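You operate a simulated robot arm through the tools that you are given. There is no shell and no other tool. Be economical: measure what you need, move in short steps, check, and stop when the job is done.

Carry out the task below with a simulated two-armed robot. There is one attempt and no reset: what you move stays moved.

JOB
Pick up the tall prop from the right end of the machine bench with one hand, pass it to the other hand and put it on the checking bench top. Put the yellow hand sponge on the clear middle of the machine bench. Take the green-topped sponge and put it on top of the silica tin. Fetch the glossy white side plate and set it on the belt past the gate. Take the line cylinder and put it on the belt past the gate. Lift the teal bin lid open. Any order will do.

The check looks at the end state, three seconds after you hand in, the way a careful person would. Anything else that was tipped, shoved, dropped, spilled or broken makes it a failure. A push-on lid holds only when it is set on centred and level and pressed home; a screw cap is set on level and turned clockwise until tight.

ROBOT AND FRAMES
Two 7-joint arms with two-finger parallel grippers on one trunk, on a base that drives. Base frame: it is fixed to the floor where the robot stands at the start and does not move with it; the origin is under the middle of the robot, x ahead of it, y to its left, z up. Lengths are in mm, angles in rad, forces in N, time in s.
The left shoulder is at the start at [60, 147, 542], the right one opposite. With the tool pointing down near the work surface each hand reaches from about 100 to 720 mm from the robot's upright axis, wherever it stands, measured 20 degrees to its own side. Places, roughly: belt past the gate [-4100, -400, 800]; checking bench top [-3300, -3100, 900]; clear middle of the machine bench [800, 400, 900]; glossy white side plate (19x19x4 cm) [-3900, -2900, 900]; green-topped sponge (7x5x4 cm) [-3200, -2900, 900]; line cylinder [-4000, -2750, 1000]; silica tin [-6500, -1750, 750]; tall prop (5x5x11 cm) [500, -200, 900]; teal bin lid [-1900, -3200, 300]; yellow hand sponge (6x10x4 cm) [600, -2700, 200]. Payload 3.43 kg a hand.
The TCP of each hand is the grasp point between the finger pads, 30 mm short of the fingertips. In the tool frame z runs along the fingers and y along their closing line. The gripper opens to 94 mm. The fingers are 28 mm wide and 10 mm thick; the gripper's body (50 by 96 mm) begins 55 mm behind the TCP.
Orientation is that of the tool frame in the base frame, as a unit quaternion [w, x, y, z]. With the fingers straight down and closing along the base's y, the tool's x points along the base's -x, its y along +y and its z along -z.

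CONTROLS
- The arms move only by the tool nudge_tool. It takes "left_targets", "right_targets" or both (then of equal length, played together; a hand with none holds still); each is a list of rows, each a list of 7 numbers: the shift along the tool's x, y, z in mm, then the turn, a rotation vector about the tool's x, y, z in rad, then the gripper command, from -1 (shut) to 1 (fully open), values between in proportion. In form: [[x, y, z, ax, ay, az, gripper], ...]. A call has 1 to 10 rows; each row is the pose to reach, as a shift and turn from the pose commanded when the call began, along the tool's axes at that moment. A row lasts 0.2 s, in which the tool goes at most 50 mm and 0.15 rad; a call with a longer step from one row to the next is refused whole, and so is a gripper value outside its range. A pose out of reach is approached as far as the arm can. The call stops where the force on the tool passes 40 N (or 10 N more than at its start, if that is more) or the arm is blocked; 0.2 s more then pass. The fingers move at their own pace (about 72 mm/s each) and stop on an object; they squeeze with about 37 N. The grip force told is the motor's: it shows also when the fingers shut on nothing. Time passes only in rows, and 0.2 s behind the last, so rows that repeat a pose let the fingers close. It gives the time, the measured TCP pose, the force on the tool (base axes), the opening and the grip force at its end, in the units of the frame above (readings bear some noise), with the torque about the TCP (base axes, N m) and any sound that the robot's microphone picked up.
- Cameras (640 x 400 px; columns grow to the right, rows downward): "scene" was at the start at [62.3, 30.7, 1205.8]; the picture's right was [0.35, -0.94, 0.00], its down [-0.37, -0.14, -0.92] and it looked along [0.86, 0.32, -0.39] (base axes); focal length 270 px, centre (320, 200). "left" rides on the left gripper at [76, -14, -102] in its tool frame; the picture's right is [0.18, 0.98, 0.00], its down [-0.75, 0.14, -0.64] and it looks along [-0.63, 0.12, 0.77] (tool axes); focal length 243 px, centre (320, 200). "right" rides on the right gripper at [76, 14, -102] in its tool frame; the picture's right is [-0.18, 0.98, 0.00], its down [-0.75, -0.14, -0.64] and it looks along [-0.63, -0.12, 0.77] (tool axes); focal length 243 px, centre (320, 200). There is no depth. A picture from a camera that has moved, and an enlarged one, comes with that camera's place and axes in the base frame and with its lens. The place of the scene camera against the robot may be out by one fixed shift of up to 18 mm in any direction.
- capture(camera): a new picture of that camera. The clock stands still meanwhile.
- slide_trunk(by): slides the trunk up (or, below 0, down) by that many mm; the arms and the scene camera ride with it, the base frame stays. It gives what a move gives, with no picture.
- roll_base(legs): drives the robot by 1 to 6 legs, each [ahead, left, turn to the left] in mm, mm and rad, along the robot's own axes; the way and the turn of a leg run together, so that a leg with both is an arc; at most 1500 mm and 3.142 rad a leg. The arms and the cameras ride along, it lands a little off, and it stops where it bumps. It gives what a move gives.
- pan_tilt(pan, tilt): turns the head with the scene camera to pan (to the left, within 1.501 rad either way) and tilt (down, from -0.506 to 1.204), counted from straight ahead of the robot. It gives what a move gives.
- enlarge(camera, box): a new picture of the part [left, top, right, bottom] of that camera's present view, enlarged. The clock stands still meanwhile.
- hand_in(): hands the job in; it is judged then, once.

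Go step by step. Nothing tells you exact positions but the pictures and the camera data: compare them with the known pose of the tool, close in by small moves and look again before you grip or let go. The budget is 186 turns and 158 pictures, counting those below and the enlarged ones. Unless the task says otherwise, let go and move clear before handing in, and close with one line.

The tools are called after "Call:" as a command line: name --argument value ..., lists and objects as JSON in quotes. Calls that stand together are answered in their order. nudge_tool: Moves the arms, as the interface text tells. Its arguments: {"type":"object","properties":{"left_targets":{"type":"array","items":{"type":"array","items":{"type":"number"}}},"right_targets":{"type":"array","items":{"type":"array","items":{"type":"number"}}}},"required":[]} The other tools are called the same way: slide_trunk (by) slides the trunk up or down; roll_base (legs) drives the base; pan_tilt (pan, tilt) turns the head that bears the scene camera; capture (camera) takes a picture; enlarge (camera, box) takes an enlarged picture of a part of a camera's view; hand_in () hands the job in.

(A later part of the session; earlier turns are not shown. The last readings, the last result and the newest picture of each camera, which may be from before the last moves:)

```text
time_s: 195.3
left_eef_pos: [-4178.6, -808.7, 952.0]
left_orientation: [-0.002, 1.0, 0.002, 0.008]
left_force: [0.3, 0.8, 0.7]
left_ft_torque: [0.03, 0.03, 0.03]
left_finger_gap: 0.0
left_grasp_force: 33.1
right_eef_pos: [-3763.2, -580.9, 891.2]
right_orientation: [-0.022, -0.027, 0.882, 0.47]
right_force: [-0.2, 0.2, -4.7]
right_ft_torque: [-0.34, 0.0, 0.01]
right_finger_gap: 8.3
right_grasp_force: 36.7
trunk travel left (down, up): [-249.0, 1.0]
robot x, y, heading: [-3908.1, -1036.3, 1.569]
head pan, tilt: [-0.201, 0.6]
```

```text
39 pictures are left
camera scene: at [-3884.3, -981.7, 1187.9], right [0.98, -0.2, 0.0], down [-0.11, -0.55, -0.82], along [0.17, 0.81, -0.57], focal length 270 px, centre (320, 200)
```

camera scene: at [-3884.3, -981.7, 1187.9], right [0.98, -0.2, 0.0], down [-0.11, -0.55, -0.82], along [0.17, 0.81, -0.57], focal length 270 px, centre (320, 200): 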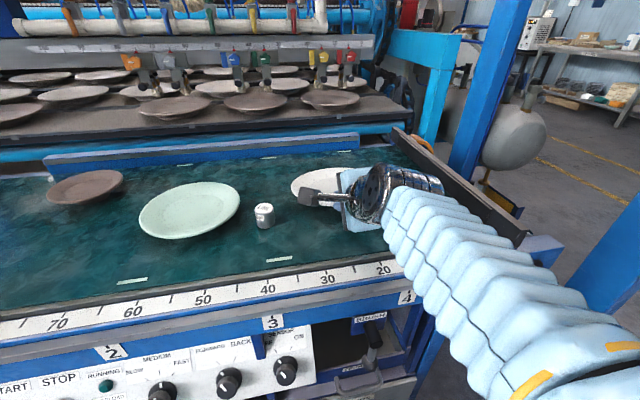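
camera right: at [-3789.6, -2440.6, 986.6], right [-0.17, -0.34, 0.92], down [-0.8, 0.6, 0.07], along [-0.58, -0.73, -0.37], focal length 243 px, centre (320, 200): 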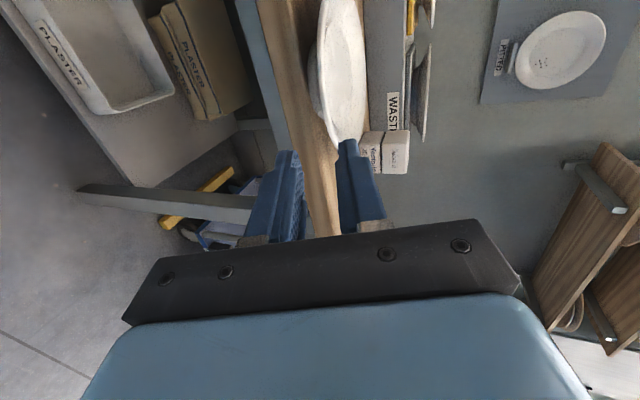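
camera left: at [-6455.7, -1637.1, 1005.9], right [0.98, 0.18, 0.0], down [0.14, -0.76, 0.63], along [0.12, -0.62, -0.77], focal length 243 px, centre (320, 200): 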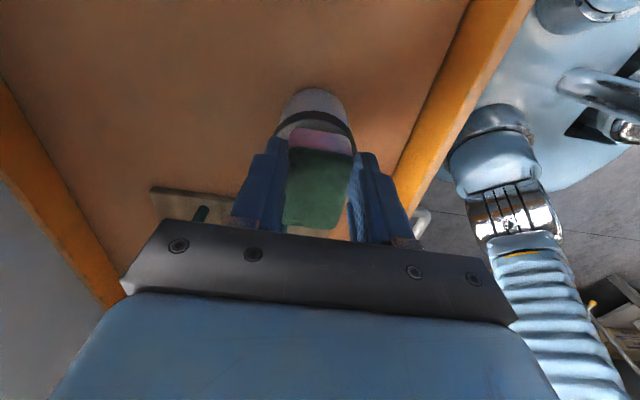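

No contact yet. I lower in small steps and read the force each time.

Call:
nudge_tool --right_targets '[[0, -3, 2, 0, 0, 0, -1], [0, -6, 4, 0, 0, 0, -1], [0, -9, 6, 0, 0, 0, -1], [0, -12, 8, 0, 0, 0, -1]]'

Call:
nudge_tool --right_targets '[[0, -3, 2, 0, 0, 0, -1], [0, -5, 3.4, 0, 0, 0, -1]]'

```text
time_s: 196.3
left_eef_pos: [-4177.3, -810.5, 952.7]
left_orientation: [-0.004, 1.0, 0.002, 0.009]
left_force: [-0.2, -0.3, -0.2]
left_ft_torque: [0.03, -0.01, 0.02]
left_finger_gap: 0.1
left_grasp_force: 32.6
right_eef_pos: [-3765.2, -583.8, 878.8]
right_orientation: [-0.023, -0.026, 0.881, 0.473]
right_force: [1.7, -11.1, 10.5]
right_ft_torque: [0.98, -0.04, -0.29]
right_finger_gap: 8.4
right_grasp_force: 36.9
trunk travel left (down, up): [-249.0, 1.0]
robot x, y, heading: [-3906.2, -1037.4, 1.568]
head pan, tilt: [-0.201, 0.6]
```

```text
time_s: 196.9
left_eef_pos: [-4178.7, -810.5, 952.7]
left_orientation: [-0.003, 1.0, 0.001, 0.008]
left_force: [0.9, -0.2, 1.0]
left_ft_torque: [0.05, -0.01, -0.01]
left_finger_gap: 0.0
left_grasp_force: 32.2
right_eef_pos: [-3764.6, -583.2, 872.4]
right_orientation: [-0.022, -0.026, 0.881, 0.471]
right_force: [2.6, -12.5, 11.0]
right_ft_torque: [1.03, 0.22, -0.02]
right_finger_gap: 9.8
right_grasp_force: 36.7
trunk travel left (down, up): [-249.0, 1.0]
robot x, y, heading: [-3907.3, -1036.9, 1.571]
head pan, tilt: [-0.201, 0.6]
```

The far side touches the belt at about z 878. Now I let the near side down by opening the fingers in small steps.

Call:
nudge_tool --right_targets '[[0, 0, 0, 0, 0, 0, -0.75], [0, 0, 0, 0, 0, 0, -0.66], [0, 0, 0, 0, 0, 0, -0.58], [0, 0, 0, 0, 0, 0, -0.5], [0, 0, 0, 0, 0, 0, -0.4], [0, 0, 0, 0, 0, 0, -0.3], [0, 0, 0, 0, 0, 0, -0.2]]'

Call:
enlarge --camera "right" --box '[180, 40, 460, 240]'

```text
time_s: 198.6
left_eef_pos: [-4177.8, -808.5, 953.1]
left_orientation: [-0.003, 1.0, 0.001, 0.008]
left_force: [0.8, -0.1, 0.0]
left_ft_torque: [0.03, 0.0, 0.0]
left_finger_gap: 0.0
left_grasp_force: 33.0
right_eef_pos: [-3764.0, -581.9, 870.7]
right_orientation: [-0.021, -0.026, 0.881, 0.471]
right_force: [0.8, 0.6, 0.8]
right_ft_torque: [0.01, 0.0, -0.02]
right_finger_gap: 37.0
right_grasp_force: 0.0
trunk travel left (down, up): [-249.0, 1.0]
robot x, y, heading: [-3904.7, -1036.6, 1.567]
head pan, tilt: [-0.201, 0.6]
```

```text
2.00 times, centred on (320, 140) of right
camera zoom: at [-3835.3, -662.2, 940.3], right [0.16, 0.56, 0.81], down [0.8, -0.56, 0.23], along [0.58, 0.61, -0.53], focal length 485 px, centre (320, 320)
```

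zoom: 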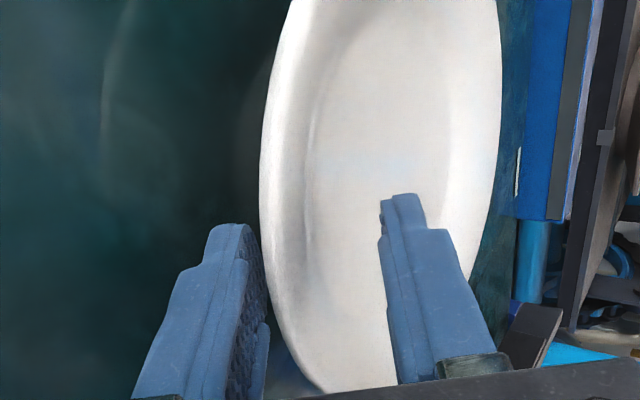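

The fingers carry no load now, so the plate rests on the belt. I withdraw horizontally, then up, and check.

Call:
nudge_tool --right_targets '[[0, -8, -12, 0, 0, 0, -0.2], [0, -17, -25, 0, 0, 0, -0.2], [0, -25, -37, 0, 0, 0, -0.2], [0, -33, -50, 0, 0, 0, -0.2], [0, -8, -67, 0, 0, 0, -0.2], [0, 20, -84, 0, 0, 0, -0.2]]'

Call:
enlarge --camera "scene" --box '[120, 120, 440, 320]'

```text
time_s: 199.9
left_eef_pos: [-4178.3, -809.1, 953.2]
left_orientation: [-0.002, 1.0, 0.001, 0.008]
left_force: [0.2, 0.1, 0.4]
left_ft_torque: [0.04, 0.0, 0.0]
left_finger_gap: 0.0
left_grasp_force: 33.1
right_eef_pos: [-3760.7, -639.6, 934.5]
right_orientation: [-0.022, -0.026, 0.882, 0.47]
right_force: [0.1, 0.4, 0.8]
right_ft_torque: [-0.04, -0.03, -0.03]
right_finger_gap: 37.5
right_grasp_force: 0.0
trunk travel left (down, up): [-249.0, 1.0]
robot x, y, heading: [-3909.0, -1038.1, 1.57]
head pan, tilt: [-0.201, 0.6]
```

```text
2.00 times, centred on (280, 220) of scene
camera zoom: at [-3884.3, -981.8, 1187.8], right [0.98, -0.2, 0.0], down [-0.11, -0.55, -0.83], along [0.17, 0.81, -0.56], focal length 539 px, centre (400, 160)
```

zoom: 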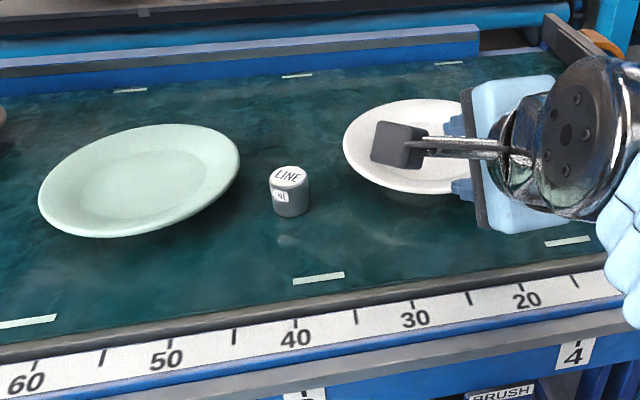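

Plate and LINE both sit properly on the belt past the gate. Next is the teal bin: I back off, turn to the back wall and drive in front of it.

Call:
roll_base --legs '[[-500, 0, 0], [0, 0, 1.57], [0, 0, 1.57], [0, 1400, 0], [350, 750, 0]]'

Call:
pan_tilt --pan -0.1 --tilt 0.6

Call:
capture --camera "scene"

```text
time_s: 221.1
left_eef_pos: [-1488.3, -2025.0, 951.7]
left_orientation: [-0.009, -0.027, 1.0, -0.003]
left_force: [0.6, -1.0, -0.2]
left_ft_torque: [0.02, -0.02, -0.01]
left_finger_gap: 0.0
left_grasp_force: 32.9
right_eef_pos: [-1896.7, -2212.8, 934.8]
right_orientation: [0.469, 0.881, 0.049, 0.034]
right_force: [0.8, -0.5, -0.1]
right_ft_torque: [0.0, 0.02, -0.01]
right_finger_gap: 37.4
right_grasp_force: 0.1
trunk travel left (down, up): [-249.0, 1.0]
robot x, y, heading: [-1771.6, -1808.7, -1.519]
head pan, tilt: [-0.201, 0.6]
```

```text
time_s: 221.8
left_eef_pos: [-1486.6, -2024.1, 952.4]
left_orientation: [-0.008, -0.026, 1.0, -0.003]
left_force: [-0.1, -1.1, -1.7]
left_ft_torque: [0.03, -0.02, 0.02]
left_finger_gap: 0.2
left_grasp_force: 32.9
right_eef_pos: [-1894.5, -2213.9, 934.8]
right_orientation: [0.47, 0.881, 0.049, 0.034]
right_force: [0.2, 0.1, -1.1]
right_ft_torque: [0.0, 0.0, 0.0]
right_finger_gap: 37.4
right_grasp_force: 0.0
trunk travel left (down, up): [-249.0, 1.0]
robot x, y, heading: [-1767.6, -1810.0, -1.522]
head pan, tilt: [-0.099, 0.6]
```

```text
36 pictures are left
camera scene: at [-1769.7, -1870.7, 1187.9], right [-1.0, 0.05, 0.0], down [0.03, 0.56, -0.83], along [-0.04, -0.82, -0.56], focal length 270 px, centre (320, 200)
```

scene: 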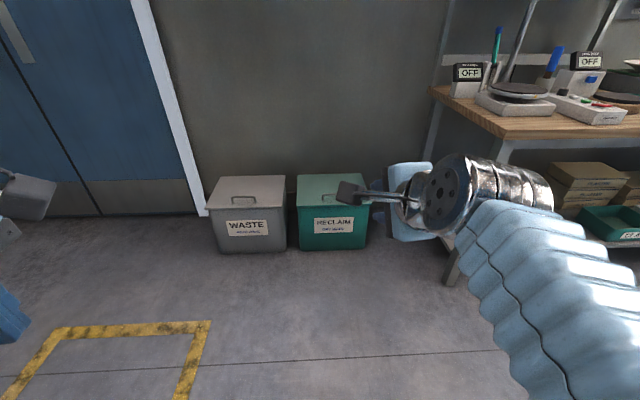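

Call:
enlarge --camera "scene" --box '[190, 160, 390, 260]'

```text
3.20 times, centred on (290, 210) of scene
camera zoom: at [-1769.7, -1870.7, 1187.9], right [-1.0, 0.05, 0.0], down [0.03, 0.56, -0.83], along [-0.04, -0.82, -0.56], focal length 862 px, centre (416, 168)
```

zoom: 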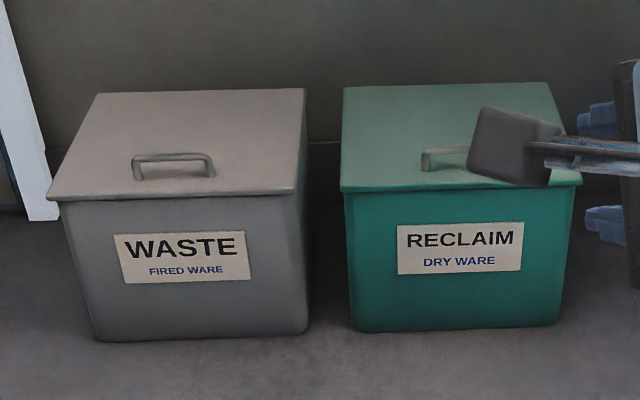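

The teal RECLAIM bin's lid has a handle bar along x, hinged at the wall side. I point the right hand down, lower the trunk, square up and drive closer.

Call:
nudge_tool --right_targets '[[0, 0, 0, 0.14, 0, 0, 0], [0, 0, 0, 0.28, 0, 0, 0], [0, 0, 0, 0.42, 0, 0, 0], [0, 0, 0, 0.56, 0, 0, 0], [0, 0, 0, 0.7, 0, 0, 0], [0, 0, 0, 0.84, 0, 0, 0], [0, 0, 0, 0.96, 0, 0, 0]]'

Call:
roll_base --legs '[[0, 0, -0.05], [780, 0, 0]]'

Call:
slide_trunk --by -230

Call:
capture --camera "scene"

Call:
capture --camera "right"

```text
time_s: 223.4
left_eef_pos: [-1489.0, -2024.3, 951.8]
left_orientation: [-0.007, -0.026, 1.0, -0.002]
left_force: [-0.7, 0.1, 0.1]
left_ft_torque: [0.01, 0.0, 0.04]
left_finger_gap: 0.0
left_grasp_force: 32.8
right_eef_pos: [-1894.9, -2215.6, 934.2]
right_orientation: [0.009, 0.998, 0.058, 0.008]
right_force: [-0.6, -0.3, 0.1]
right_ft_torque: [0.0, -0.03, -0.01]
right_finger_gap: 46.8
right_grasp_force: 0.0
trunk travel left (down, up): [-249.0, 1.0]
robot x, y, heading: [-1767.6, -1807.9, -1.522]
head pan, tilt: [-0.099, 0.6]
```

```text
time_s: 228.0
left_eef_pos: [-1506.9, -2828.4, 952.1]
left_orientation: [-0.008, 0.003, 1.0, -0.002]
left_force: [0.6, 0.6, -0.1]
left_ft_torque: [-0.01, 0.0, -0.01]
left_finger_gap: 0.0
left_grasp_force: 32.8
right_eef_pos: [-1923.6, -2993.2, 935.1]
right_orientation: [0.011, 1.0, 0.028, 0.008]
right_force: [0.2, -0.5, 0.6]
right_ft_torque: [-0.01, -0.02, 0.02]
right_finger_gap: 47.2
right_grasp_force: 0.0
trunk travel left (down, up): [-249.0, 1.0]
robot x, y, heading: [-1773.9, -2601.0, -1.578]
head pan, tilt: [-0.099, 0.6]
```

```text
time_s: 230.4
left_eef_pos: [-1506.2, -2827.5, 721.7]
left_orientation: [-0.007, 0.004, 1.0, -0.003]
left_force: [0.4, -0.7, 0.1]
left_ft_torque: [0.01, 0.0, -0.04]
left_finger_gap: 0.0
left_grasp_force: 33.4
right_eef_pos: [-1924.6, -2994.8, 703.9]
right_orientation: [0.01, 1.0, 0.028, 0.008]
right_force: [-0.3, 0.0, -0.1]
right_ft_torque: [-0.02, 0.04, 0.03]
right_finger_gap: 47.0
right_grasp_force: 0.1
trunk travel left (down, up): [-19.0, 231.0]
robot x, y, heading: [-1771.0, -2599.9, -1.581]
head pan, tilt: [-0.099, 0.6]
```

```text
34 pictures are left
camera scene: at [-1777.9, -2657.9, 957.9], right [-0.99, 0.11, 0.0], down [0.06, 0.56, -0.83], along [-0.09, -0.82, -0.56], focal length 270 px, centre (320, 200)
```

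scene: 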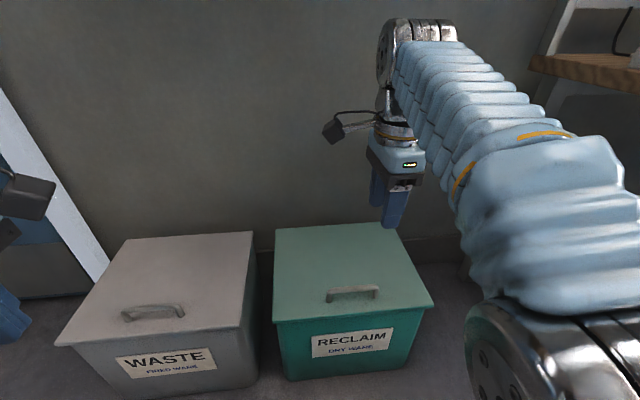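

```text
33 pictures are left
camera right: at [-1850.2, -3000.7, 807.6], right [-0.13, -0.99, 0.02], down [-0.77, 0.11, 0.63], along [-0.62, 0.07, -0.78], focal length 243 px, centre (320, 200)
```

right: 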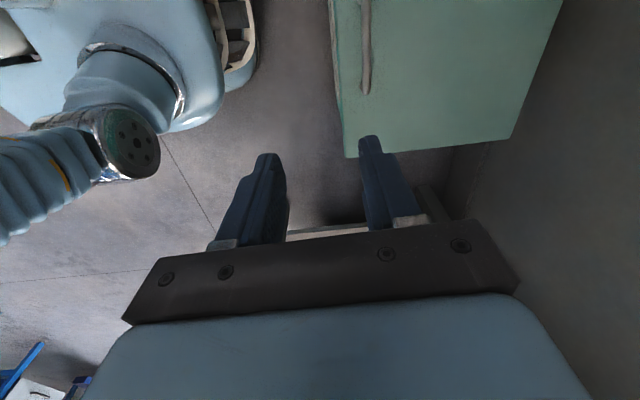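

The bar is near [-1907,-3067,384], about 34 mm above the lid; the hinge is at about y -3375. I roll 110 mm closer and lower the open right hand above the bar.

Call:
roll_base --legs '[[110, 0, 0.01]]'

Call:
nudge_tool --right_targets '[[3, -5, 40, 0, 0, 0, 0], [6, -10, 80, 0, 0, 0, 0], [9, -16, 120, 0, 0, 0, 0], [12, -22, 160, 0, 0, 0, 0], [15, -28, 200, 0, 0, 0, 0], [18, -33, 240, 0, 0, 0, 0], [20, -37, 268, 0, 0, 0, 0]]'

Call:
capture --camera "right"

```text
time_s: 231.6
left_eef_pos: [-1503.9, -2938.5, 722.9]
left_orientation: [-0.007, -0.001, 1.0, -0.003]
left_force: [-1.1, 0.7, -0.2]
left_ft_torque: [-0.03, 0.05, -0.02]
left_finger_gap: 0.0
left_grasp_force: 32.5
right_eef_pos: [-1922.4, -3108.0, 703.8]
right_orientation: [0.009, 0.999, 0.033, 0.008]
right_force: [-0.1, 0.1, -0.2]
right_ft_torque: [0.03, -0.01, 0.02]
right_finger_gap: 47.1
right_grasp_force: 0.0
trunk travel left (down, up): [-19.0, 231.0]
robot x, y, heading: [-1772.0, -2711.5, -1.575]
head pan, tilt: [-0.099, 0.6]
```

```text
time_s: 233.2
left_eef_pos: [-1503.8, -2939.1, 723.4]
left_orientation: [-0.008, -0.001, 1.0, -0.002]
left_force: [-0.3, -0.6, 0.9]
left_ft_torque: [-0.01, 0.01, -0.01]
left_finger_gap: 0.1
left_grasp_force: 33.0
right_eef_pos: [-1899.7, -3073.6, 436.5]
right_orientation: [0.01, 0.999, 0.034, 0.007]
right_force: [0.4, 0.5, -0.3]
right_ft_torque: [0.01, -0.05, 0.02]
right_finger_gap: 47.0
right_grasp_force: 0.1
trunk travel left (down, up): [-19.0, 231.0]
robot x, y, heading: [-1773.9, -2711.6, -1.572]
head pan, tilt: [-0.099, 0.6]
```

```text
32 pictures are left
camera right: at [-1825.4, -3079.9, 540.2], right [-0.12, -0.99, 0.02], down [-0.77, 0.1, 0.63], along [-0.63, 0.06, -0.78], focal length 243 px, centre (320, 200)
```

right: 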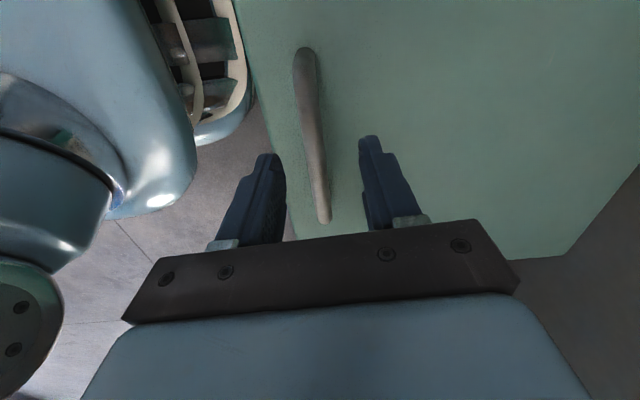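

The bar lies between the fingers, 6 mm off centre. I correct, lower to z 387 and close on it.

Call:
nudge_tool --right_targets '[[-5, -6, 20, 0, 0, 0, 0], [-9, -6, 38, 0, 0, 0, 0], [-9, -6, 46, 0, 0, 0, 0], [-9, -6, 49, 0, 0, 0, 0], [-9, -6, 49, 0, 0, 0, -1], [-9, -6, 49, 0, 0, 0, -1], [-9, -6, 49, 0, 0, 0, -1]]'

Call:
capture --camera "right"

```text
time_s: 234.8
left_eef_pos: [-1503.7, -2938.9, 721.5]
left_orientation: [-0.008, -0.001, 1.0, -0.003]
left_force: [0.5, -0.4, 0.3]
left_ft_torque: [0.01, 0.05, -0.02]
left_finger_gap: 0.0
left_grasp_force: 32.7
right_eef_pos: [-1909.2, -3071.0, 387.8]
right_orientation: [0.009, 0.999, 0.032, 0.007]
right_force: [3.4, -7.7, -3.2]
right_ft_torque: [-0.01, 0.09, -1.12]
right_finger_gap: 19.6
right_grasp_force: 44.5
trunk travel left (down, up): [-19.0, 231.0]
robot x, y, heading: [-1774.5, -2708.9, -1.574]
head pan, tilt: [-0.099, 0.6]
```

```text
31 pictures are left
camera right: at [-1834.2, -3077.0, 491.0], right [-0.12, -0.99, 0.02], down [-0.77, 0.11, 0.63], along [-0.62, 0.06, -0.78], focal length 243 px, centre (320, 200)
```

right: 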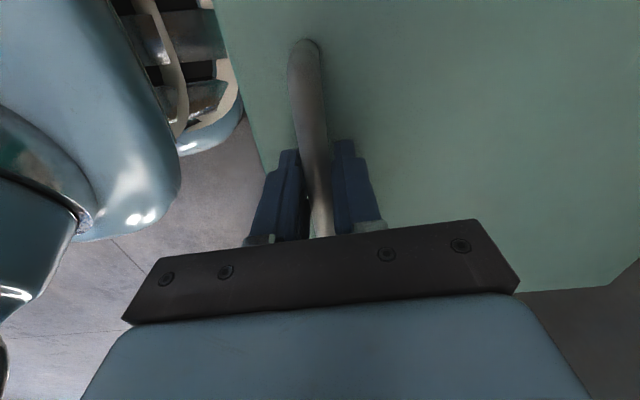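

The bar is gripped. The lid's outer face will turn toward the wall, so I keep the hand pointing down and let the bar roll in the grip; I begin the arc about the hinge, fixing a small yaw error too.

Call:
nudge_tool --right_targets '[[0, 2, -10, 0, 0, 0.05, -1], [0, 9, -44, 0, 0, 0.05, -1], [-1, 25, -86, 0, 0, 0.05, -1], [-2, 47, -125, 0, 0, 0.05, -1]]'

Call:
capture --camera "scene"

```text
time_s: 235.7
left_eef_pos: [-1504.7, -2939.4, 723.3]
left_orientation: [-0.008, -0.002, 1.0, -0.002]
left_force: [-0.5, -0.4, -0.5]
left_ft_torque: [0.01, 0.01, -0.01]
left_finger_gap: 0.0
left_grasp_force: 33.3
right_eef_pos: [-1909.7, -3097.6, 468.9]
right_orientation: [0.016, 1.0, 0.006, 0.007]
right_force: [1.0, -17.0, -9.1]
right_ft_torque: [-0.17, -0.19, -0.96]
right_finger_gap: 18.2
right_grasp_force: 44.3
trunk travel left (down, up): [-19.0, 231.0]
robot x, y, heading: [-1774.8, -2711.8, -1.574]
head pan, tilt: [-0.099, 0.6]
stopped in row 4 (right hand): the force on the tool passed its limit at 46 N (the readings are from after the stop); the commanded pose is now the measured one
```

```text
30 pictures are left
camera scene: at [-1778.2, -2771.6, 958.0], right [-0.99, 0.1, 0.0], down [0.06, 0.56, -0.82], along [-0.08, -0.82, -0.57], focal length 270 px, centre (320, 200)
```

scene: 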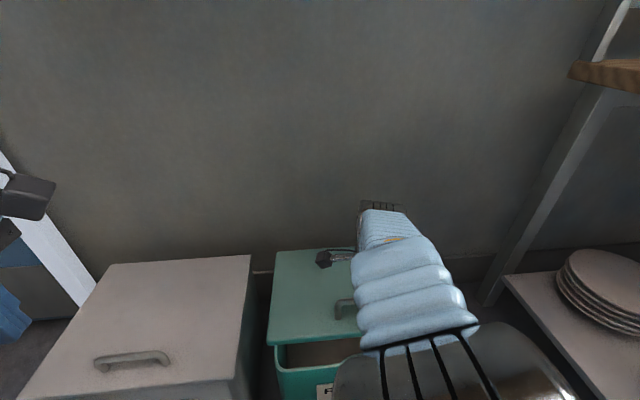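

The lid is rising. The pull shows the hinge is nearer, about y -3315, so I continue on a tighter arc.

Call:
nudge_tool --right_targets '[[0, 23, -31, 0, 0, 0, -1], [0, 48, -58, 0, 0, 0, -1], [0, 78, -82, 0, 0, 0, -1]]'

```text
time_s: 236.2
left_eef_pos: [-1504.1, -2938.1, 723.5]
left_orientation: [-0.008, -0.001, 1.0, -0.004]
left_force: [0.4, 0.3, 0.0]
left_ft_torque: [-0.01, 0.03, 0.0]
left_finger_gap: 0.0
left_grasp_force: 32.6
right_eef_pos: [-1910.4, -3123.8, 516.1]
right_orientation: [0.008, 1.0, 0.007, 0.008]
right_force: [1.0, 17.7, 12.0]
right_ft_torque: [0.05, 0.07, -0.97]
right_finger_gap: 18.2
right_grasp_force: 45.3
trunk travel left (down, up): [-19.0, 231.0]
robot x, y, heading: [-1773.3, -2713.9, -1.568]
head pan, tilt: [-0.099, 0.6]
stopped in row 2 (right hand): the force on the tool passed its limit at 49 N (the readings are from after the stop); the commanded pose is now the measured one
```

It now pushes outward, so the radius is larger after all, about 298 mm with the hinge near y -3365. I continue on that arc in smaller steps.

Call:
nudge_tool --right_targets '[[0, 18, -30, 0, 0, 0, -1], [0, 44, -55, 0, 0, 0, -1]]'

Call:
capture --camera "right"

```text
time_s: 236.8
left_eef_pos: [-1504.8, -2938.8, 722.4]
left_orientation: [-0.008, 0.0, 1.0, -0.002]
left_force: [-0.1, -1.2, 0.0]
left_ft_torque: [0.07, 0.01, 0.0]
left_finger_gap: 0.0
left_grasp_force: 32.9
right_eef_pos: [-1909.2, -3168.3, 570.6]
right_orientation: [0.008, 1.0, 0.007, 0.007]
right_force: [0.5, 6.7, 7.1]
right_ft_torque: [0.0, 0.05, -0.13]
right_finger_gap: 15.6
right_grasp_force: 44.8
trunk travel left (down, up): [-19.0, 231.0]
robot x, y, heading: [-1777.2, -2711.4, -1.577]
head pan, tilt: [-0.099, 0.6]
```

```text
29 pictures are left
camera right: at [-1835.2, -3179.7, 674.2], right [-0.17, -0.99, 0.01], down [-0.77, 0.14, 0.63], along [-0.62, 0.1, -0.78], focal length 243 px, centre (320, 200)
```

right: 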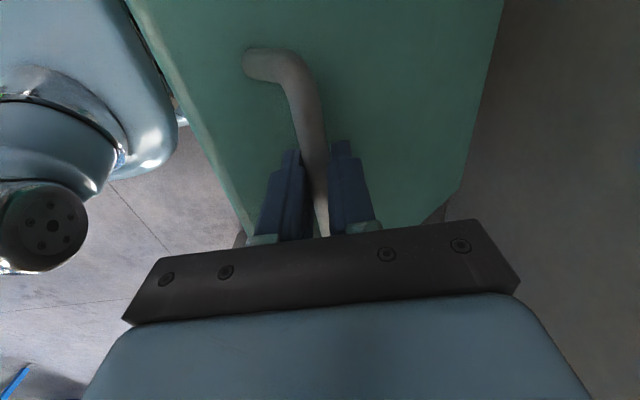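

The lid is about halfway open and the forces are small. I continue along the arc.

Call:
nudge_tool --right_targets '[[0, 27, -24, 0, 0, 0, -1], [0, 57, -43, 0, 0, 0, -1], [0, 90, -58, 0, 0, 0, -1], [0, 124, -69, 0, 0, 0, -1]]'

Call:
capture --camera "scene"

```text
time_s: 237.8
left_eef_pos: [-1503.6, -2938.6, 722.0]
left_orientation: [-0.009, -0.001, 1.0, -0.002]
left_force: [0.2, 0.4, -0.6]
left_ft_torque: [0.01, -0.03, 0.02]
left_finger_gap: 0.0
left_grasp_force: 33.1
right_eef_pos: [-1909.6, -3265.5, 630.8]
right_orientation: [0.009, 1.0, 0.008, 0.007]
right_force: [9.4, -1.2, -12.5]
right_ft_torque: [0.13, 0.19, -1.29]
right_finger_gap: 13.8
right_grasp_force: 44.9
right hand out of reach, approached as far as the arm can: row 4
trunk travel left (down, up): [-19.0, 231.0]
robot x, y, heading: [-1776.4, -2708.6, -1.574]
head pan, tilt: [-0.099, 0.6]
```

```text
28 pictures are left
camera scene: at [-1777.8, -2770.9, 957.8], right [-0.99, 0.1, 0.0], down [0.06, 0.56, -0.82], along [-0.08, -0.82, -0.57], focal length 270 px, centre (320, 200)
```

scene: 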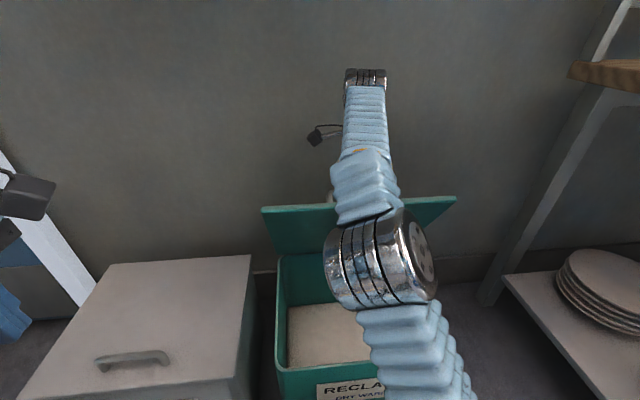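

The lid is about 70° open and the arm is at its reach limit. The rest of the arc is nearly horizontal, so I roll the base forward 60 mm to carry on.

Call:
roll_base --legs '[[60, 0, 0]]'

```text
time_s: 238.7
left_eef_pos: [-1503.7, -2968.1, 722.9]
left_orientation: [-0.009, 0.0, 1.0, -0.004]
left_force: [0.5, 0.6, 0.3]
left_ft_torque: [0.02, 0.01, 0.01]
left_finger_gap: 0.1
left_grasp_force: 32.8
right_eef_pos: [-1909.3, -3295.5, 638.9]
right_orientation: [0.016, 1.0, 0.008, 0.008]
right_force: [3.5, 5.9, 15.8]
right_ft_torque: [0.1, 0.23, -1.35]
right_finger_gap: 13.6
right_grasp_force: 44.6
trunk travel left (down, up): [-19.0, 231.0]
robot x, y, heading: [-1775.8, -2741.7, -1.578]
head pan, tilt: [-0.099, 0.6]
stopped in leg 1: the force on the tool passed its limit at 48 N (the readings are from after the stop); the commanded pose is now the measured one
```

It moved 30 mm and wants to go slightly higher. I nudge up a few mm and roll on.

Call:
nudge_tool --right_targets '[[0, 0, -4, 0, 0, 0, -1], [0, 2, -7, 0, 0, 0, -1]]'

Call:
roll_base --legs '[[40, 0, 0]]'

```text
time_s: 239.3
left_eef_pos: [-1503.5, -2970.5, 720.0]
left_orientation: [-0.007, -0.001, 1.0, -0.002]
left_force: [-0.5, -0.3, -1.0]
left_ft_torque: [0.0, -0.01, 0.0]
left_finger_gap: 0.0
left_grasp_force: 33.2
right_eef_pos: [-1909.0, -3298.8, 640.4]
right_orientation: [0.011, 1.0, 0.009, 0.008]
right_force: [6.5, -4.6, -33.0]
right_ft_torque: [0.09, 0.18, -1.27]
right_finger_gap: 13.7
right_grasp_force: 44.9
trunk travel left (down, up): [-19.0, 231.0]
robot x, y, heading: [-1777.1, -2741.5, -1.573]
head pan, tilt: [-0.099, 0.6]
```

```text
time_s: 240.2
left_eef_pos: [-1505.1, -3010.0, 723.3]
left_orientation: [-0.008, -0.001, 1.0, -0.003]
left_force: [-0.1, -0.4, 0.2]
left_ft_torque: [-0.02, -0.01, 0.01]
left_finger_gap: 0.0
left_grasp_force: 33.1
right_eef_pos: [-1909.7, -3335.6, 647.7]
right_orientation: [0.017, 1.0, 0.009, 0.008]
right_force: [4.9, 1.2, 27.6]
right_ft_torque: [-0.06, -0.29, -1.2]
right_finger_gap: 13.9
right_grasp_force: 45.5
trunk travel left (down, up): [-19.0, 231.0]
robot x, y, heading: [-1773.9, -2782.3, -1.575]
head pan, tilt: [-0.099, 0.6]
```

Nearly vertical now. I ease the vertical load and roll 50 mm more to take it past upright.

Call:
nudge_tool --right_targets '[[0, 0, -4, 0, 0, 0, -1]]'

Call:
roll_base --legs '[[50, 0, 0]]'

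Call:
capture --camera "scene"

```text
time_s: 240.6
left_eef_pos: [-1503.4, -3010.1, 720.8]
left_orientation: [-0.008, -0.002, 1.0, -0.003]
left_force: [-0.2, 0.8, 0.6]
left_ft_torque: [0.03, 0.03, -0.01]
left_finger_gap: 0.0
left_grasp_force: 32.7
right_eef_pos: [-1909.4, -3338.0, 648.0]
right_orientation: [0.014, 1.0, 0.008, 0.008]
right_force: [3.5, 1.1, -18.5]
right_ft_torque: [0.09, 0.56, -1.36]
right_finger_gap: 13.8
right_grasp_force: 45.2
trunk travel left (down, up): [-19.0, 231.0]
robot x, y, heading: [-1774.7, -2783.6, -1.574]
head pan, tilt: [-0.099, 0.6]
```

```text
time_s: 241.4
left_eef_pos: [-1504.7, -3014.1, 722.5]
left_orientation: [-0.008, -0.002, 1.0, -0.004]
left_force: [0.1, 0.6, 0.3]
left_ft_torque: [0.02, 0.04, 0.01]
left_finger_gap: 0.1
left_grasp_force: 32.7
right_eef_pos: [-1910.3, -3342.2, 648.6]
right_orientation: [0.014, 1.0, 0.007, 0.009]
right_force: [3.2, -0.4, -3.7]
right_ft_torque: [0.0, 0.01, -1.41]
right_finger_gap: 13.7
right_grasp_force: 45.1
trunk travel left (down, up): [-19.0, 231.0]
robot x, y, heading: [-1774.3, -2785.5, -1.569]
head pan, tilt: [-0.099, 0.6]
stopped in leg 1: the robot was blocked; the commanded pose is now the measured one
```

```text
27 pictures are left
camera scene: at [-1778.3, -2846.1, 958.0], right [-0.99, 0.1, 0.0], down [0.06, 0.56, -0.82], along [-0.08, -0.82, -0.57], focal length 270 px, centre (320, 200)
```

scene: 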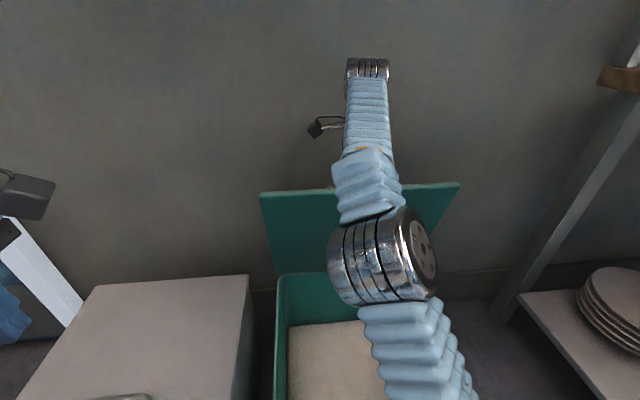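

The base is blocked by the bin, with the lid at about 78°. The right hand keeps holding it while I bring the closed left hand inside the lid near its left edge, to push it on past vertical.

Call:
nudge_tool --left_targets '[[26, -27, 18, 0, 0, 0, -1], [52, -54, 36, 0, 0, 0, -1], [78, -82, 54, 0, 0, 0, -1], [104, -109, 72, 0, 0, 0, -1], [130, -136, 90, 0, 0, 0, -1], [155, -164, 108, 0, 0, 0, -1], [180, -191, 126, 0, 0, 0, -1], [205, -218, 144, 0, 0, 0, -1], [228, -240, 160, 0, 0, 0, -1]]'

Call:
capture --camera "scene"

```text
time_s: 243.3
left_eef_pos: [-1712.9, -3236.0, 583.6]
left_orientation: [-0.005, -0.001, 1.0, -0.001]
left_force: [-1.4, 4.1, -2.8]
left_ft_torque: [-0.35, -0.15, -0.16]
left_finger_gap: 0.0
left_grasp_force: 32.6
right_eef_pos: [-1909.9, -3346.3, 648.1]
right_orientation: [0.025, 1.0, 0.007, 0.006]
right_force: [8.5, -6.6, 8.2]
right_ft_torque: [-0.04, 0.72, -1.39]
right_finger_gap: 13.7
right_grasp_force: 45.2
trunk travel left (down, up): [-19.0, 231.0]
robot x, y, heading: [-1777.7, -2782.5, -1.573]
head pan, tilt: [-0.099, 0.6]
stopped in row 9 (left hand): the force on the tool passed its limit at 106 N (the readings are from after the stop); the commanded pose is now the measured one
```

```text
26 pictures are left
camera scene: at [-1777.8, -2845.5, 958.1], right [-1.0, 0.1, 0.0], down [0.06, 0.56, -0.83], along [-0.08, -0.82, -0.56], focal length 270 px, centre (320, 200)
```

scene: 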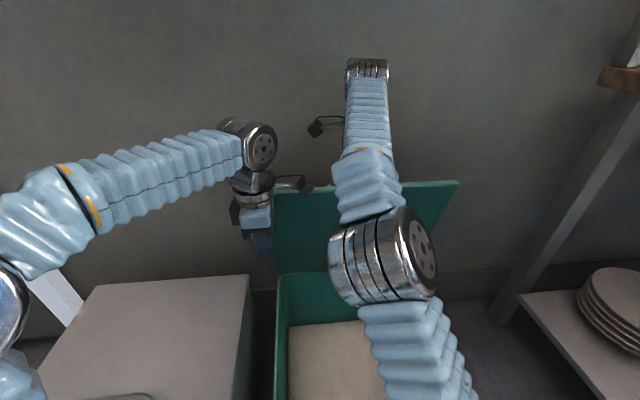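

The left gripper's body met the lid's left edge, which is the contact I want, though only narrowly. I shift it 35 mm further onto the lid, bring it to contact, and then open the right hand so the lid leans on the left.

Call:
nudge_tool --left_targets '[[0, 12, 0, 0, 0, 0, -1], [20, 12, 0, 0, 0, 0, -1], [38, 12, 0, 0, 0, 0, -1], [38, 4, 0, 0, 0, 0, -1], [38, 4, 0, 0, 0, 0, -1], [38, 4, 0, 0, 0, 0, -1], [38, 4, 0, 0, 0, 0, -1]]' --right_targets '[[0, 0, 0, 0, 0, 0, -1], [0, 0, 0, 0, 0, 0, -1], [0, 0, 0, 0, 0, 0, -1], [0, 0, 0, 0, 0, 0, -1], [0, 0, 0, 0, 0, 0, 0], [0, 0, 0, 0, 0, 0, 1], [0, 0, 0, 0, 0, 0, 1]]'

Call:
capture --camera "scene"

```text
time_s: 244.9
left_eef_pos: [-1751.9, -3228.6, 583.3]
left_orientation: [-0.004, 0.001, 1.0, 0.003]
left_force: [9.0, 29.7, -5.4]
left_ft_torque: [-2.16, 0.59, 0.53]
left_finger_gap: 0.0
left_grasp_force: 33.7
right_eef_pos: [-1910.6, -3351.0, 647.5]
right_orientation: [0.033, 0.999, 0.007, 0.006]
right_force: [0.9, -34.6, 1.8]
right_ft_torque: [-1.07, -0.12, -0.29]
right_finger_gap: 74.6
right_grasp_force: 0.1
trunk travel left (down, up): [-19.0, 231.0]
robot x, y, heading: [-1774.8, -2782.6, -1.569]
head pan, tilt: [-0.099, 0.6]
stopped in row 7 (right hand): the force on the tool passed its limit at 45 N (the readings are from after the stop); the commanded pose is now the measured one
```

```text
25 pictures are left
camera scene: at [-1777.8, -2845.9, 957.8], right [-1.0, 0.1, 0.0], down [0.06, 0.56, -0.82], along [-0.08, -0.82, -0.57], focal length 270 px, centre (320, 200)
```

scene: 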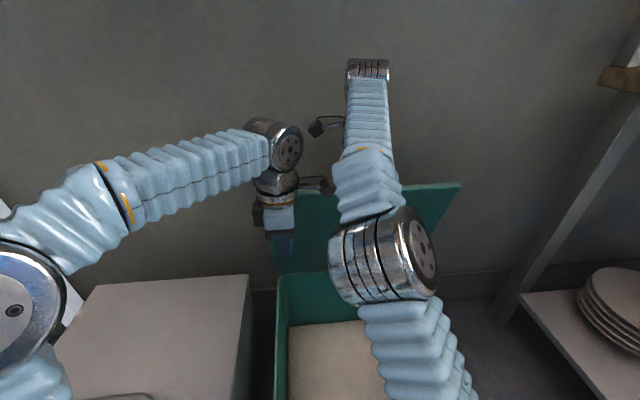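

The right front finger now presses on the lid, so I narrow that hand to about 33 mm, leaving the bar loose, and then raise the trunk 85 mm to lift its tips clear.

Call:
nudge_tool --right_targets '[[0, 0, 0, 0, 0, 0, -0.3], [0, 0, 0, 0, 0, 0, -0.3], [0, 0, 0, 0, 0, 0, -0.3]]'

Call:
slide_trunk --by 85

Call:
capture --camera "right"

```text
time_s: 245.7
left_eef_pos: [-1752.6, -3227.9, 584.4]
left_orientation: [-0.006, 0.0, 1.0, 0.0]
left_force: [0.4, 0.2, -0.8]
left_ft_torque: [0.01, -0.01, 0.0]
left_finger_gap: 0.0
left_grasp_force: 33.1
right_eef_pos: [-1910.8, -3350.4, 648.3]
right_orientation: [0.03, 1.0, 0.007, 0.006]
right_force: [-0.3, -0.3, -0.9]
right_ft_torque: [0.02, 0.03, 0.0]
right_finger_gap: 32.8
right_grasp_force: 0.1
trunk travel left (down, up): [-19.0, 231.0]
robot x, y, heading: [-1774.2, -2785.5, -1.57]
head pan, tilt: [-0.099, 0.6]
```

```text
time_s: 246.9
left_eef_pos: [-1753.1, -3228.9, 667.1]
left_orientation: [-0.006, 0.0, 1.0, 0.001]
left_force: [-0.5, 0.3, 0.8]
left_ft_torque: [0.02, -0.01, -0.01]
left_finger_gap: 0.0
left_grasp_force: 33.2
right_eef_pos: [-1911.1, -3350.1, 732.4]
right_orientation: [0.03, 1.0, 0.007, 0.005]
right_force: [0.1, 0.2, -0.6]
right_ft_torque: [-0.02, 0.02, -0.01]
right_finger_gap: 32.8
right_grasp_force: 0.2
trunk travel left (down, up): [-104.0, 146.0]
robot x, y, heading: [-1771.8, -2785.9, -1.574]
head pan, tilt: [-0.099, 0.6]
```

```text
24 pictures are left
camera right: at [-1837.2, -3355.7, 836.2], right [-0.17, -0.98, 0.06], down [-0.76, 0.17, 0.62], along [-0.62, 0.06, -0.78], focal length 243 px, centre (320, 200)
```

right: 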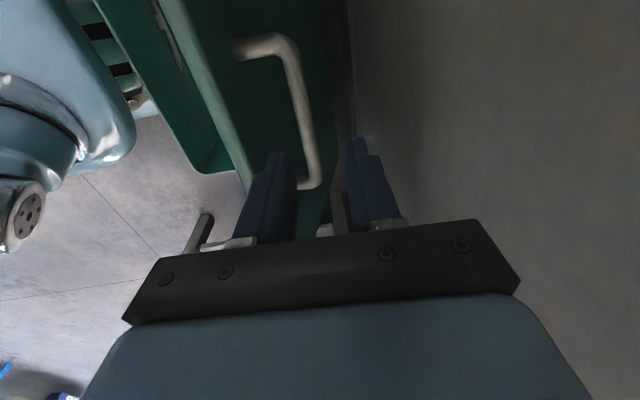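

The lid stays up by itself at about 80°, and the right tips are clear above the bar. I push the lid a bit further with the left fingers from inside.

Call:
nudge_tool --left_targets '[[0, -30, 0, 0, 0, 0, -1], [0, -60, 0, 0, 0, 0, -1], [0, -85, 0, 0, 0, 0, -1], [0, -105, 0, 0, 0, 0, -1], [0, -120, 0, 0, 0, 0, -1], [0, -135, 0, 0, 0, 0, -1], [0, -150, 0, 0, 0, 0, -1]]'

Call:
capture --camera "right"

```text
time_s: 247.9
left_eef_pos: [-1752.0, -3323.9, 675.4]
left_orientation: [-0.009, 0.001, 1.0, -0.005]
left_force: [0.9, 1.4, 17.9]
left_ft_torque: [-0.26, -0.26, 0.03]
left_finger_gap: 0.0
left_grasp_force: 33.1
right_eef_pos: [-1911.7, -3349.9, 734.4]
right_orientation: [0.031, 0.999, 0.007, 0.006]
right_force: [-0.1, -0.3, 0.2]
right_ft_torque: [-0.02, 0.03, -0.01]
right_finger_gap: 33.2
right_grasp_force: 0.0
trunk travel left (down, up): [-104.0, 146.0]
robot x, y, heading: [-1772.2, -2785.3, -1.573]
head pan, tilt: [-0.099, 0.6]
stopped in row 4 (left hand): the force on the tool passed its limit at 44 N (the readings are from after the stop); the commanded pose is now the measured one
```

```text
23 pictures are left
camera right: at [-1837.4, -3354.9, 836.9], right [-0.17, -0.98, 0.06], down [-0.76, 0.17, 0.62], along [-0.62, 0.06, -0.78], focal length 243 px, centre (320, 200)
```

right: 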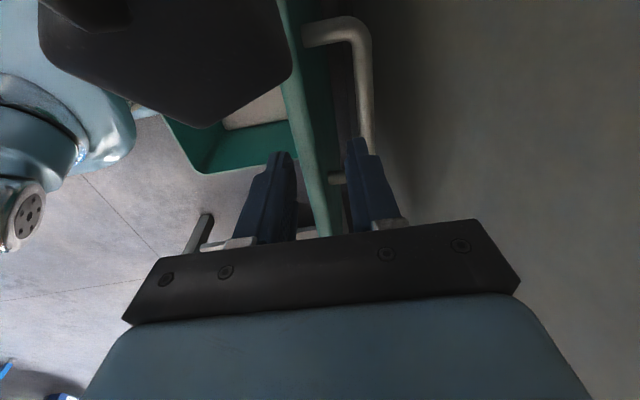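

The lid is now close to vertical. I take the right hand away over the lid's top edge, then look.

Call:
nudge_tool --right_targets '[[0, -10, -8, 0, 0, 0, -0.3], [-20, -40, -15, 0, 0, 0, -0.3], [-40, -80, -20, 0, 0, 0, -0.3], [-60, -120, -20, 0, 0, 0, -0.3], [-80, -160, -20, 0, 0, 0, -0.3]]'

Call:
capture --camera "scene"

```text
time_s: 249.1
left_eef_pos: [-1751.7, -3322.3, 674.4]
left_orientation: [-0.009, 0.001, 1.0, -0.005]
left_force: [-0.2, 4.4, 34.8]
left_ft_torque: [-0.48, -0.54, 0.07]
left_finger_gap: 0.0
left_grasp_force: 33.0
right_eef_pos: [-1992.3, -3187.5, 743.4]
right_orientation: [0.031, 0.999, 0.008, 0.006]
right_force: [0.0, -0.2, 0.2]
right_ft_torque: [-0.04, 0.0, -0.02]
right_finger_gap: 32.7
right_grasp_force: 0.0
trunk travel left (down, up): [-104.0, 146.0]
robot x, y, heading: [-1774.6, -2786.2, -1.568]
head pan, tilt: [-0.099, 0.6]
```

```text
22 pictures are left
camera scene: at [-1778.4, -2843.7, 1043.1], right [-1.0, 0.1, 0.0], down [0.06, 0.56, -0.83], along [-0.08, -0.82, -0.56], focal length 270 px, centre (320, 200)
```

scene: 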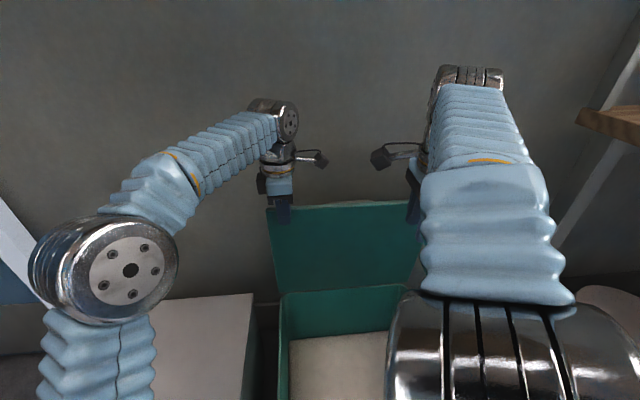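

The left tips sit on the lid's top edge (z about 644). I lift them off, come back in front, go lower, and push the lid past vertical.

Call:
nudge_tool --left_targets '[[0, 0, -15, 0, 0, 0, -1], [0, 45, -12, 0, 0, 0, -1], [0, 60, 30, 0, 0, 0, -1], [0, 60, 70, 0, 0, 0, -1], [0, 30, 75, 0, 0, 0, -1], [0, 5, 75, 0, 0, 0, -1], [0, -15, 75, 0, 0, 0, -1], [0, -35, 75, 0, 0, 0, -1], [0, -55, 75, 0, 0, 0, -1], [0, -70, 75, 0, 0, 0, -1]]'

Call:
capture --camera "scene"

```text
time_s: 250.6
left_eef_pos: [-1752.3, -3322.1, 598.4]
left_orientation: [-0.007, 0.001, 1.0, 0.004]
left_force: [6.1, 21.4, 4.7]
left_ft_torque: [-1.81, 0.52, 0.42]
left_finger_gap: 0.3
left_grasp_force: 33.0
right_eef_pos: [-1992.8, -3187.8, 743.0]
right_orientation: [0.031, 0.999, 0.007, 0.005]
right_force: [-0.2, 0.0, -0.6]
right_ft_torque: [-0.02, 0.0, -0.01]
right_finger_gap: 32.8
right_grasp_force: 0.2
trunk travel left (down, up): [-104.0, 146.0]
robot x, y, heading: [-1772.5, -2783.7, -1.563]
head pan, tilt: [-0.099, 0.6]
stopped in row 7 (left hand): the force on the tool passed its limit at 66 N (the readings are from after the stop); the commanded pose is now the measured one
```

```text
21 pictures are left
camera scene: at [-1778.0, -2844.0, 1043.0], right [-1.0, 0.1, 0.0], down [0.06, 0.56, -0.83], along [-0.08, -0.82, -0.56], focal length 270 px, centre (320, 200)
```

scene: 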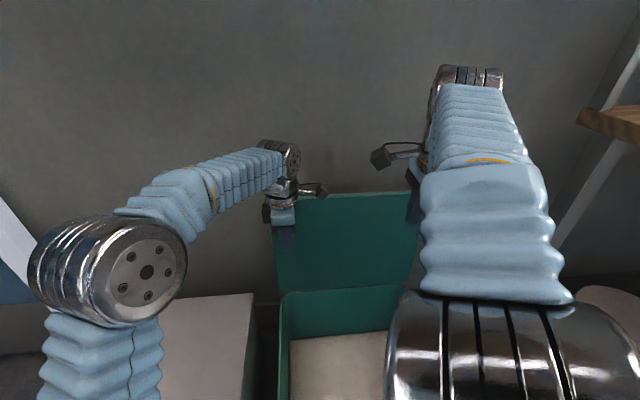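

The lid is now upright against its stop. I withdraw the left hand, back the base away, and check that the lid stays open.

Call:
nudge_tool --left_targets '[[0, 25, 0, 0, 0, 0, -1], [0, 65, -10, 0, 0, 0, -1], [-20, 105, -30, 0, 0, 0, -1], [-50, 140, -50, 0, 0, 0, -1]]'

Call:
roll_base --legs '[[-450, 0, 0]]'

Call:
capture --camera "scene"

```text
refused: row 4 steps farther than a row can; nothing moved
```

```text
time_s: 253.3
left_eef_pos: [-1752.2, -2877.5, 597.6]
left_orientation: [-0.007, 0.001, 1.0, 0.005]
left_force: [0.3, -0.8, -0.1]
left_ft_torque: [-0.02, 0.01, -0.02]
left_finger_gap: 0.3
left_grasp_force: 33.1
right_eef_pos: [-1993.0, -2742.4, 743.4]
right_orientation: [0.03, 1.0, 0.007, 0.005]
right_force: [0.1, -0.1, 0.4]
right_ft_torque: [0.01, 0.03, -0.01]
right_finger_gap: 32.9
right_grasp_force: 0.1
trunk travel left (down, up): [-104.0, 146.0]
robot x, y, heading: [-1774.3, -2338.7, -1.572]
head pan, tilt: [-0.099, 0.6]
```

```text
20 pictures are left
camera scene: at [-1778.5, -2399.8, 1042.9], right [-0.99, 0.1, 0.0], down [0.06, 0.56, -0.82], along [-0.08, -0.82, -0.57], focal length 270 px, centre (320, 200)
```

scene: 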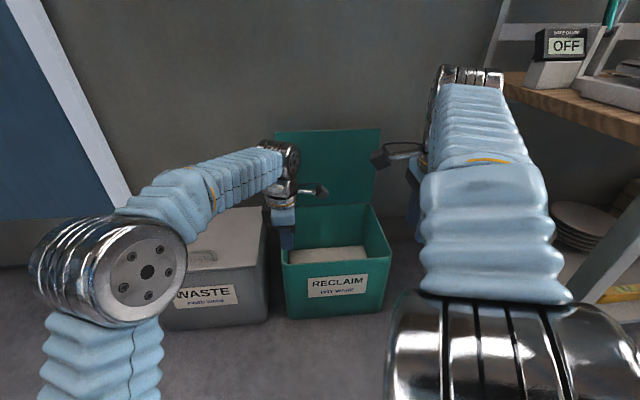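

The lid stays fully open and both bins stand in place. Last is the yellow sponge near [600,-2700,200]: I raise the trunk, back off, turn toward it and look.

Call:
slide_trunk --by 146

Call:
roll_base --legs '[[-300, 0, 0], [0, 0, 1.3]]'

Call:
pan_tilt --pan 0 --tilt 0.3

Call:
capture --camera "scene"

```text
time_s: 255.0
left_eef_pos: [-1752.9, -2877.9, 742.9]
left_orientation: [-0.007, 0.002, 1.0, 0.005]
left_force: [-0.2, 1.2, 0.2]
left_ft_torque: [-0.01, 0.0, 0.0]
left_finger_gap: 0.0
left_grasp_force: 33.2
right_eef_pos: [-1992.7, -2742.2, 889.2]
right_orientation: [0.03, 1.0, 0.007, 0.006]
right_force: [0.0, 0.8, 0.6]
right_ft_torque: [-0.01, 0.01, 0.0]
right_finger_gap: 33.0
right_grasp_force: 0.1
trunk travel left (down, up): [-250.0, 0.0]
robot x, y, heading: [-1772.2, -2340.2, -1.57]
head pan, tilt: [-0.099, 0.6]
```

```text
time_s: 260.3
left_eef_pos: [-1250.3, -2154.6, 742.4]
left_orientation: [-0.007, -0.608, 0.794, -0.001]
left_force: [0.2, -0.3, -0.7]
left_ft_torque: [-0.01, 0.0, -0.02]
left_finger_gap: 0.0
left_grasp_force: 33.3
right_eef_pos: [-1442.2, -2353.0, 888.5]
right_orientation: [0.02, 0.789, 0.614, 0.022]
right_force: [-0.5, -0.5, -1.1]
right_ft_torque: [0.05, -0.03, -0.01]
right_finger_gap: 33.1
right_grasp_force: 0.0
trunk travel left (down, up): [-250.0, 0.0]
robot x, y, heading: [-1774.3, -2036.6, -0.263]
head pan, tilt: [-0.099, 0.6]
```

```text
time_s: 261.1
left_eef_pos: [-1249.8, -2156.0, 741.9]
left_orientation: [-0.008, -0.608, 0.794, -0.001]
left_force: [-0.9, 0.0, 0.3]
left_ft_torque: [-0.03, 0.02, -0.01]
left_finger_gap: 0.2
left_grasp_force: 32.5
right_eef_pos: [-1441.9, -2352.5, 889.3]
right_orientation: [0.021, 0.789, 0.614, 0.022]
right_force: [-0.4, -0.2, -0.2]
right_ft_torque: [-0.01, -0.01, 0.02]
right_finger_gap: 32.5
right_grasp_force: 0.1
trunk travel left (down, up): [-250.0, 0.0]
robot x, y, heading: [-1778.0, -2036.2, -0.258]
head pan, tilt: [0.0, 0.3]
```

```text
19 pictures are left
camera scene: at [-1708.3, -2055.6, 1216.2], right [-0.26, -0.97, 0.0], down [-0.29, 0.08, -0.95], along [0.92, -0.25, -0.3], focal length 270 px, centre (320, 200)
```

scene: 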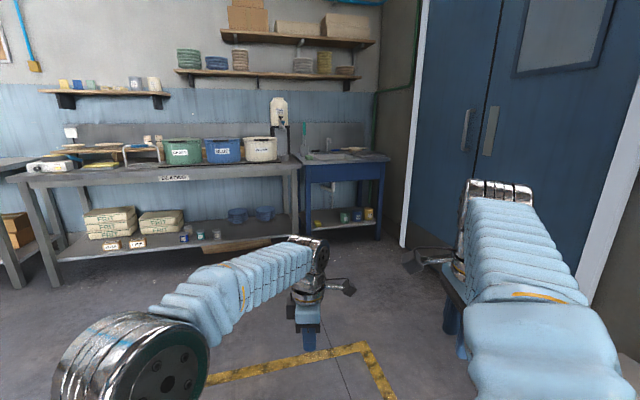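

The sponge should be on the low shelf under the blue sink stand. I enlarge that.

Call:
enlarge --camera "scene" --box '[290, 140, 400, 250]'

```text
3.64 times, centred on (345, 195) of scene
camera zoom: at [-1708.3, -2055.6, 1216.2], right [-0.26, -0.97, 0.0], down [-0.29, 0.08, -0.95], along [0.92, -0.25, -0.3], focal length 980 px, centre (229, 218)
```

zoom: 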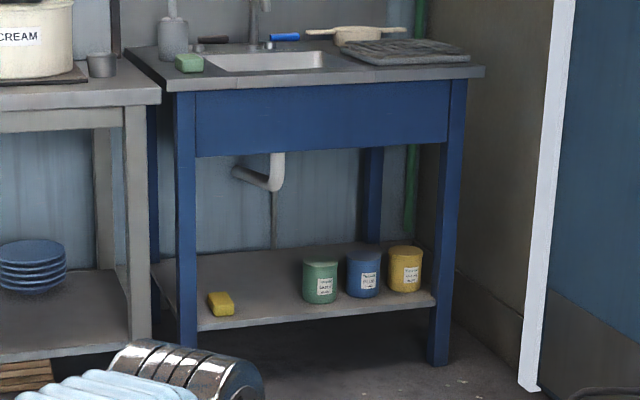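

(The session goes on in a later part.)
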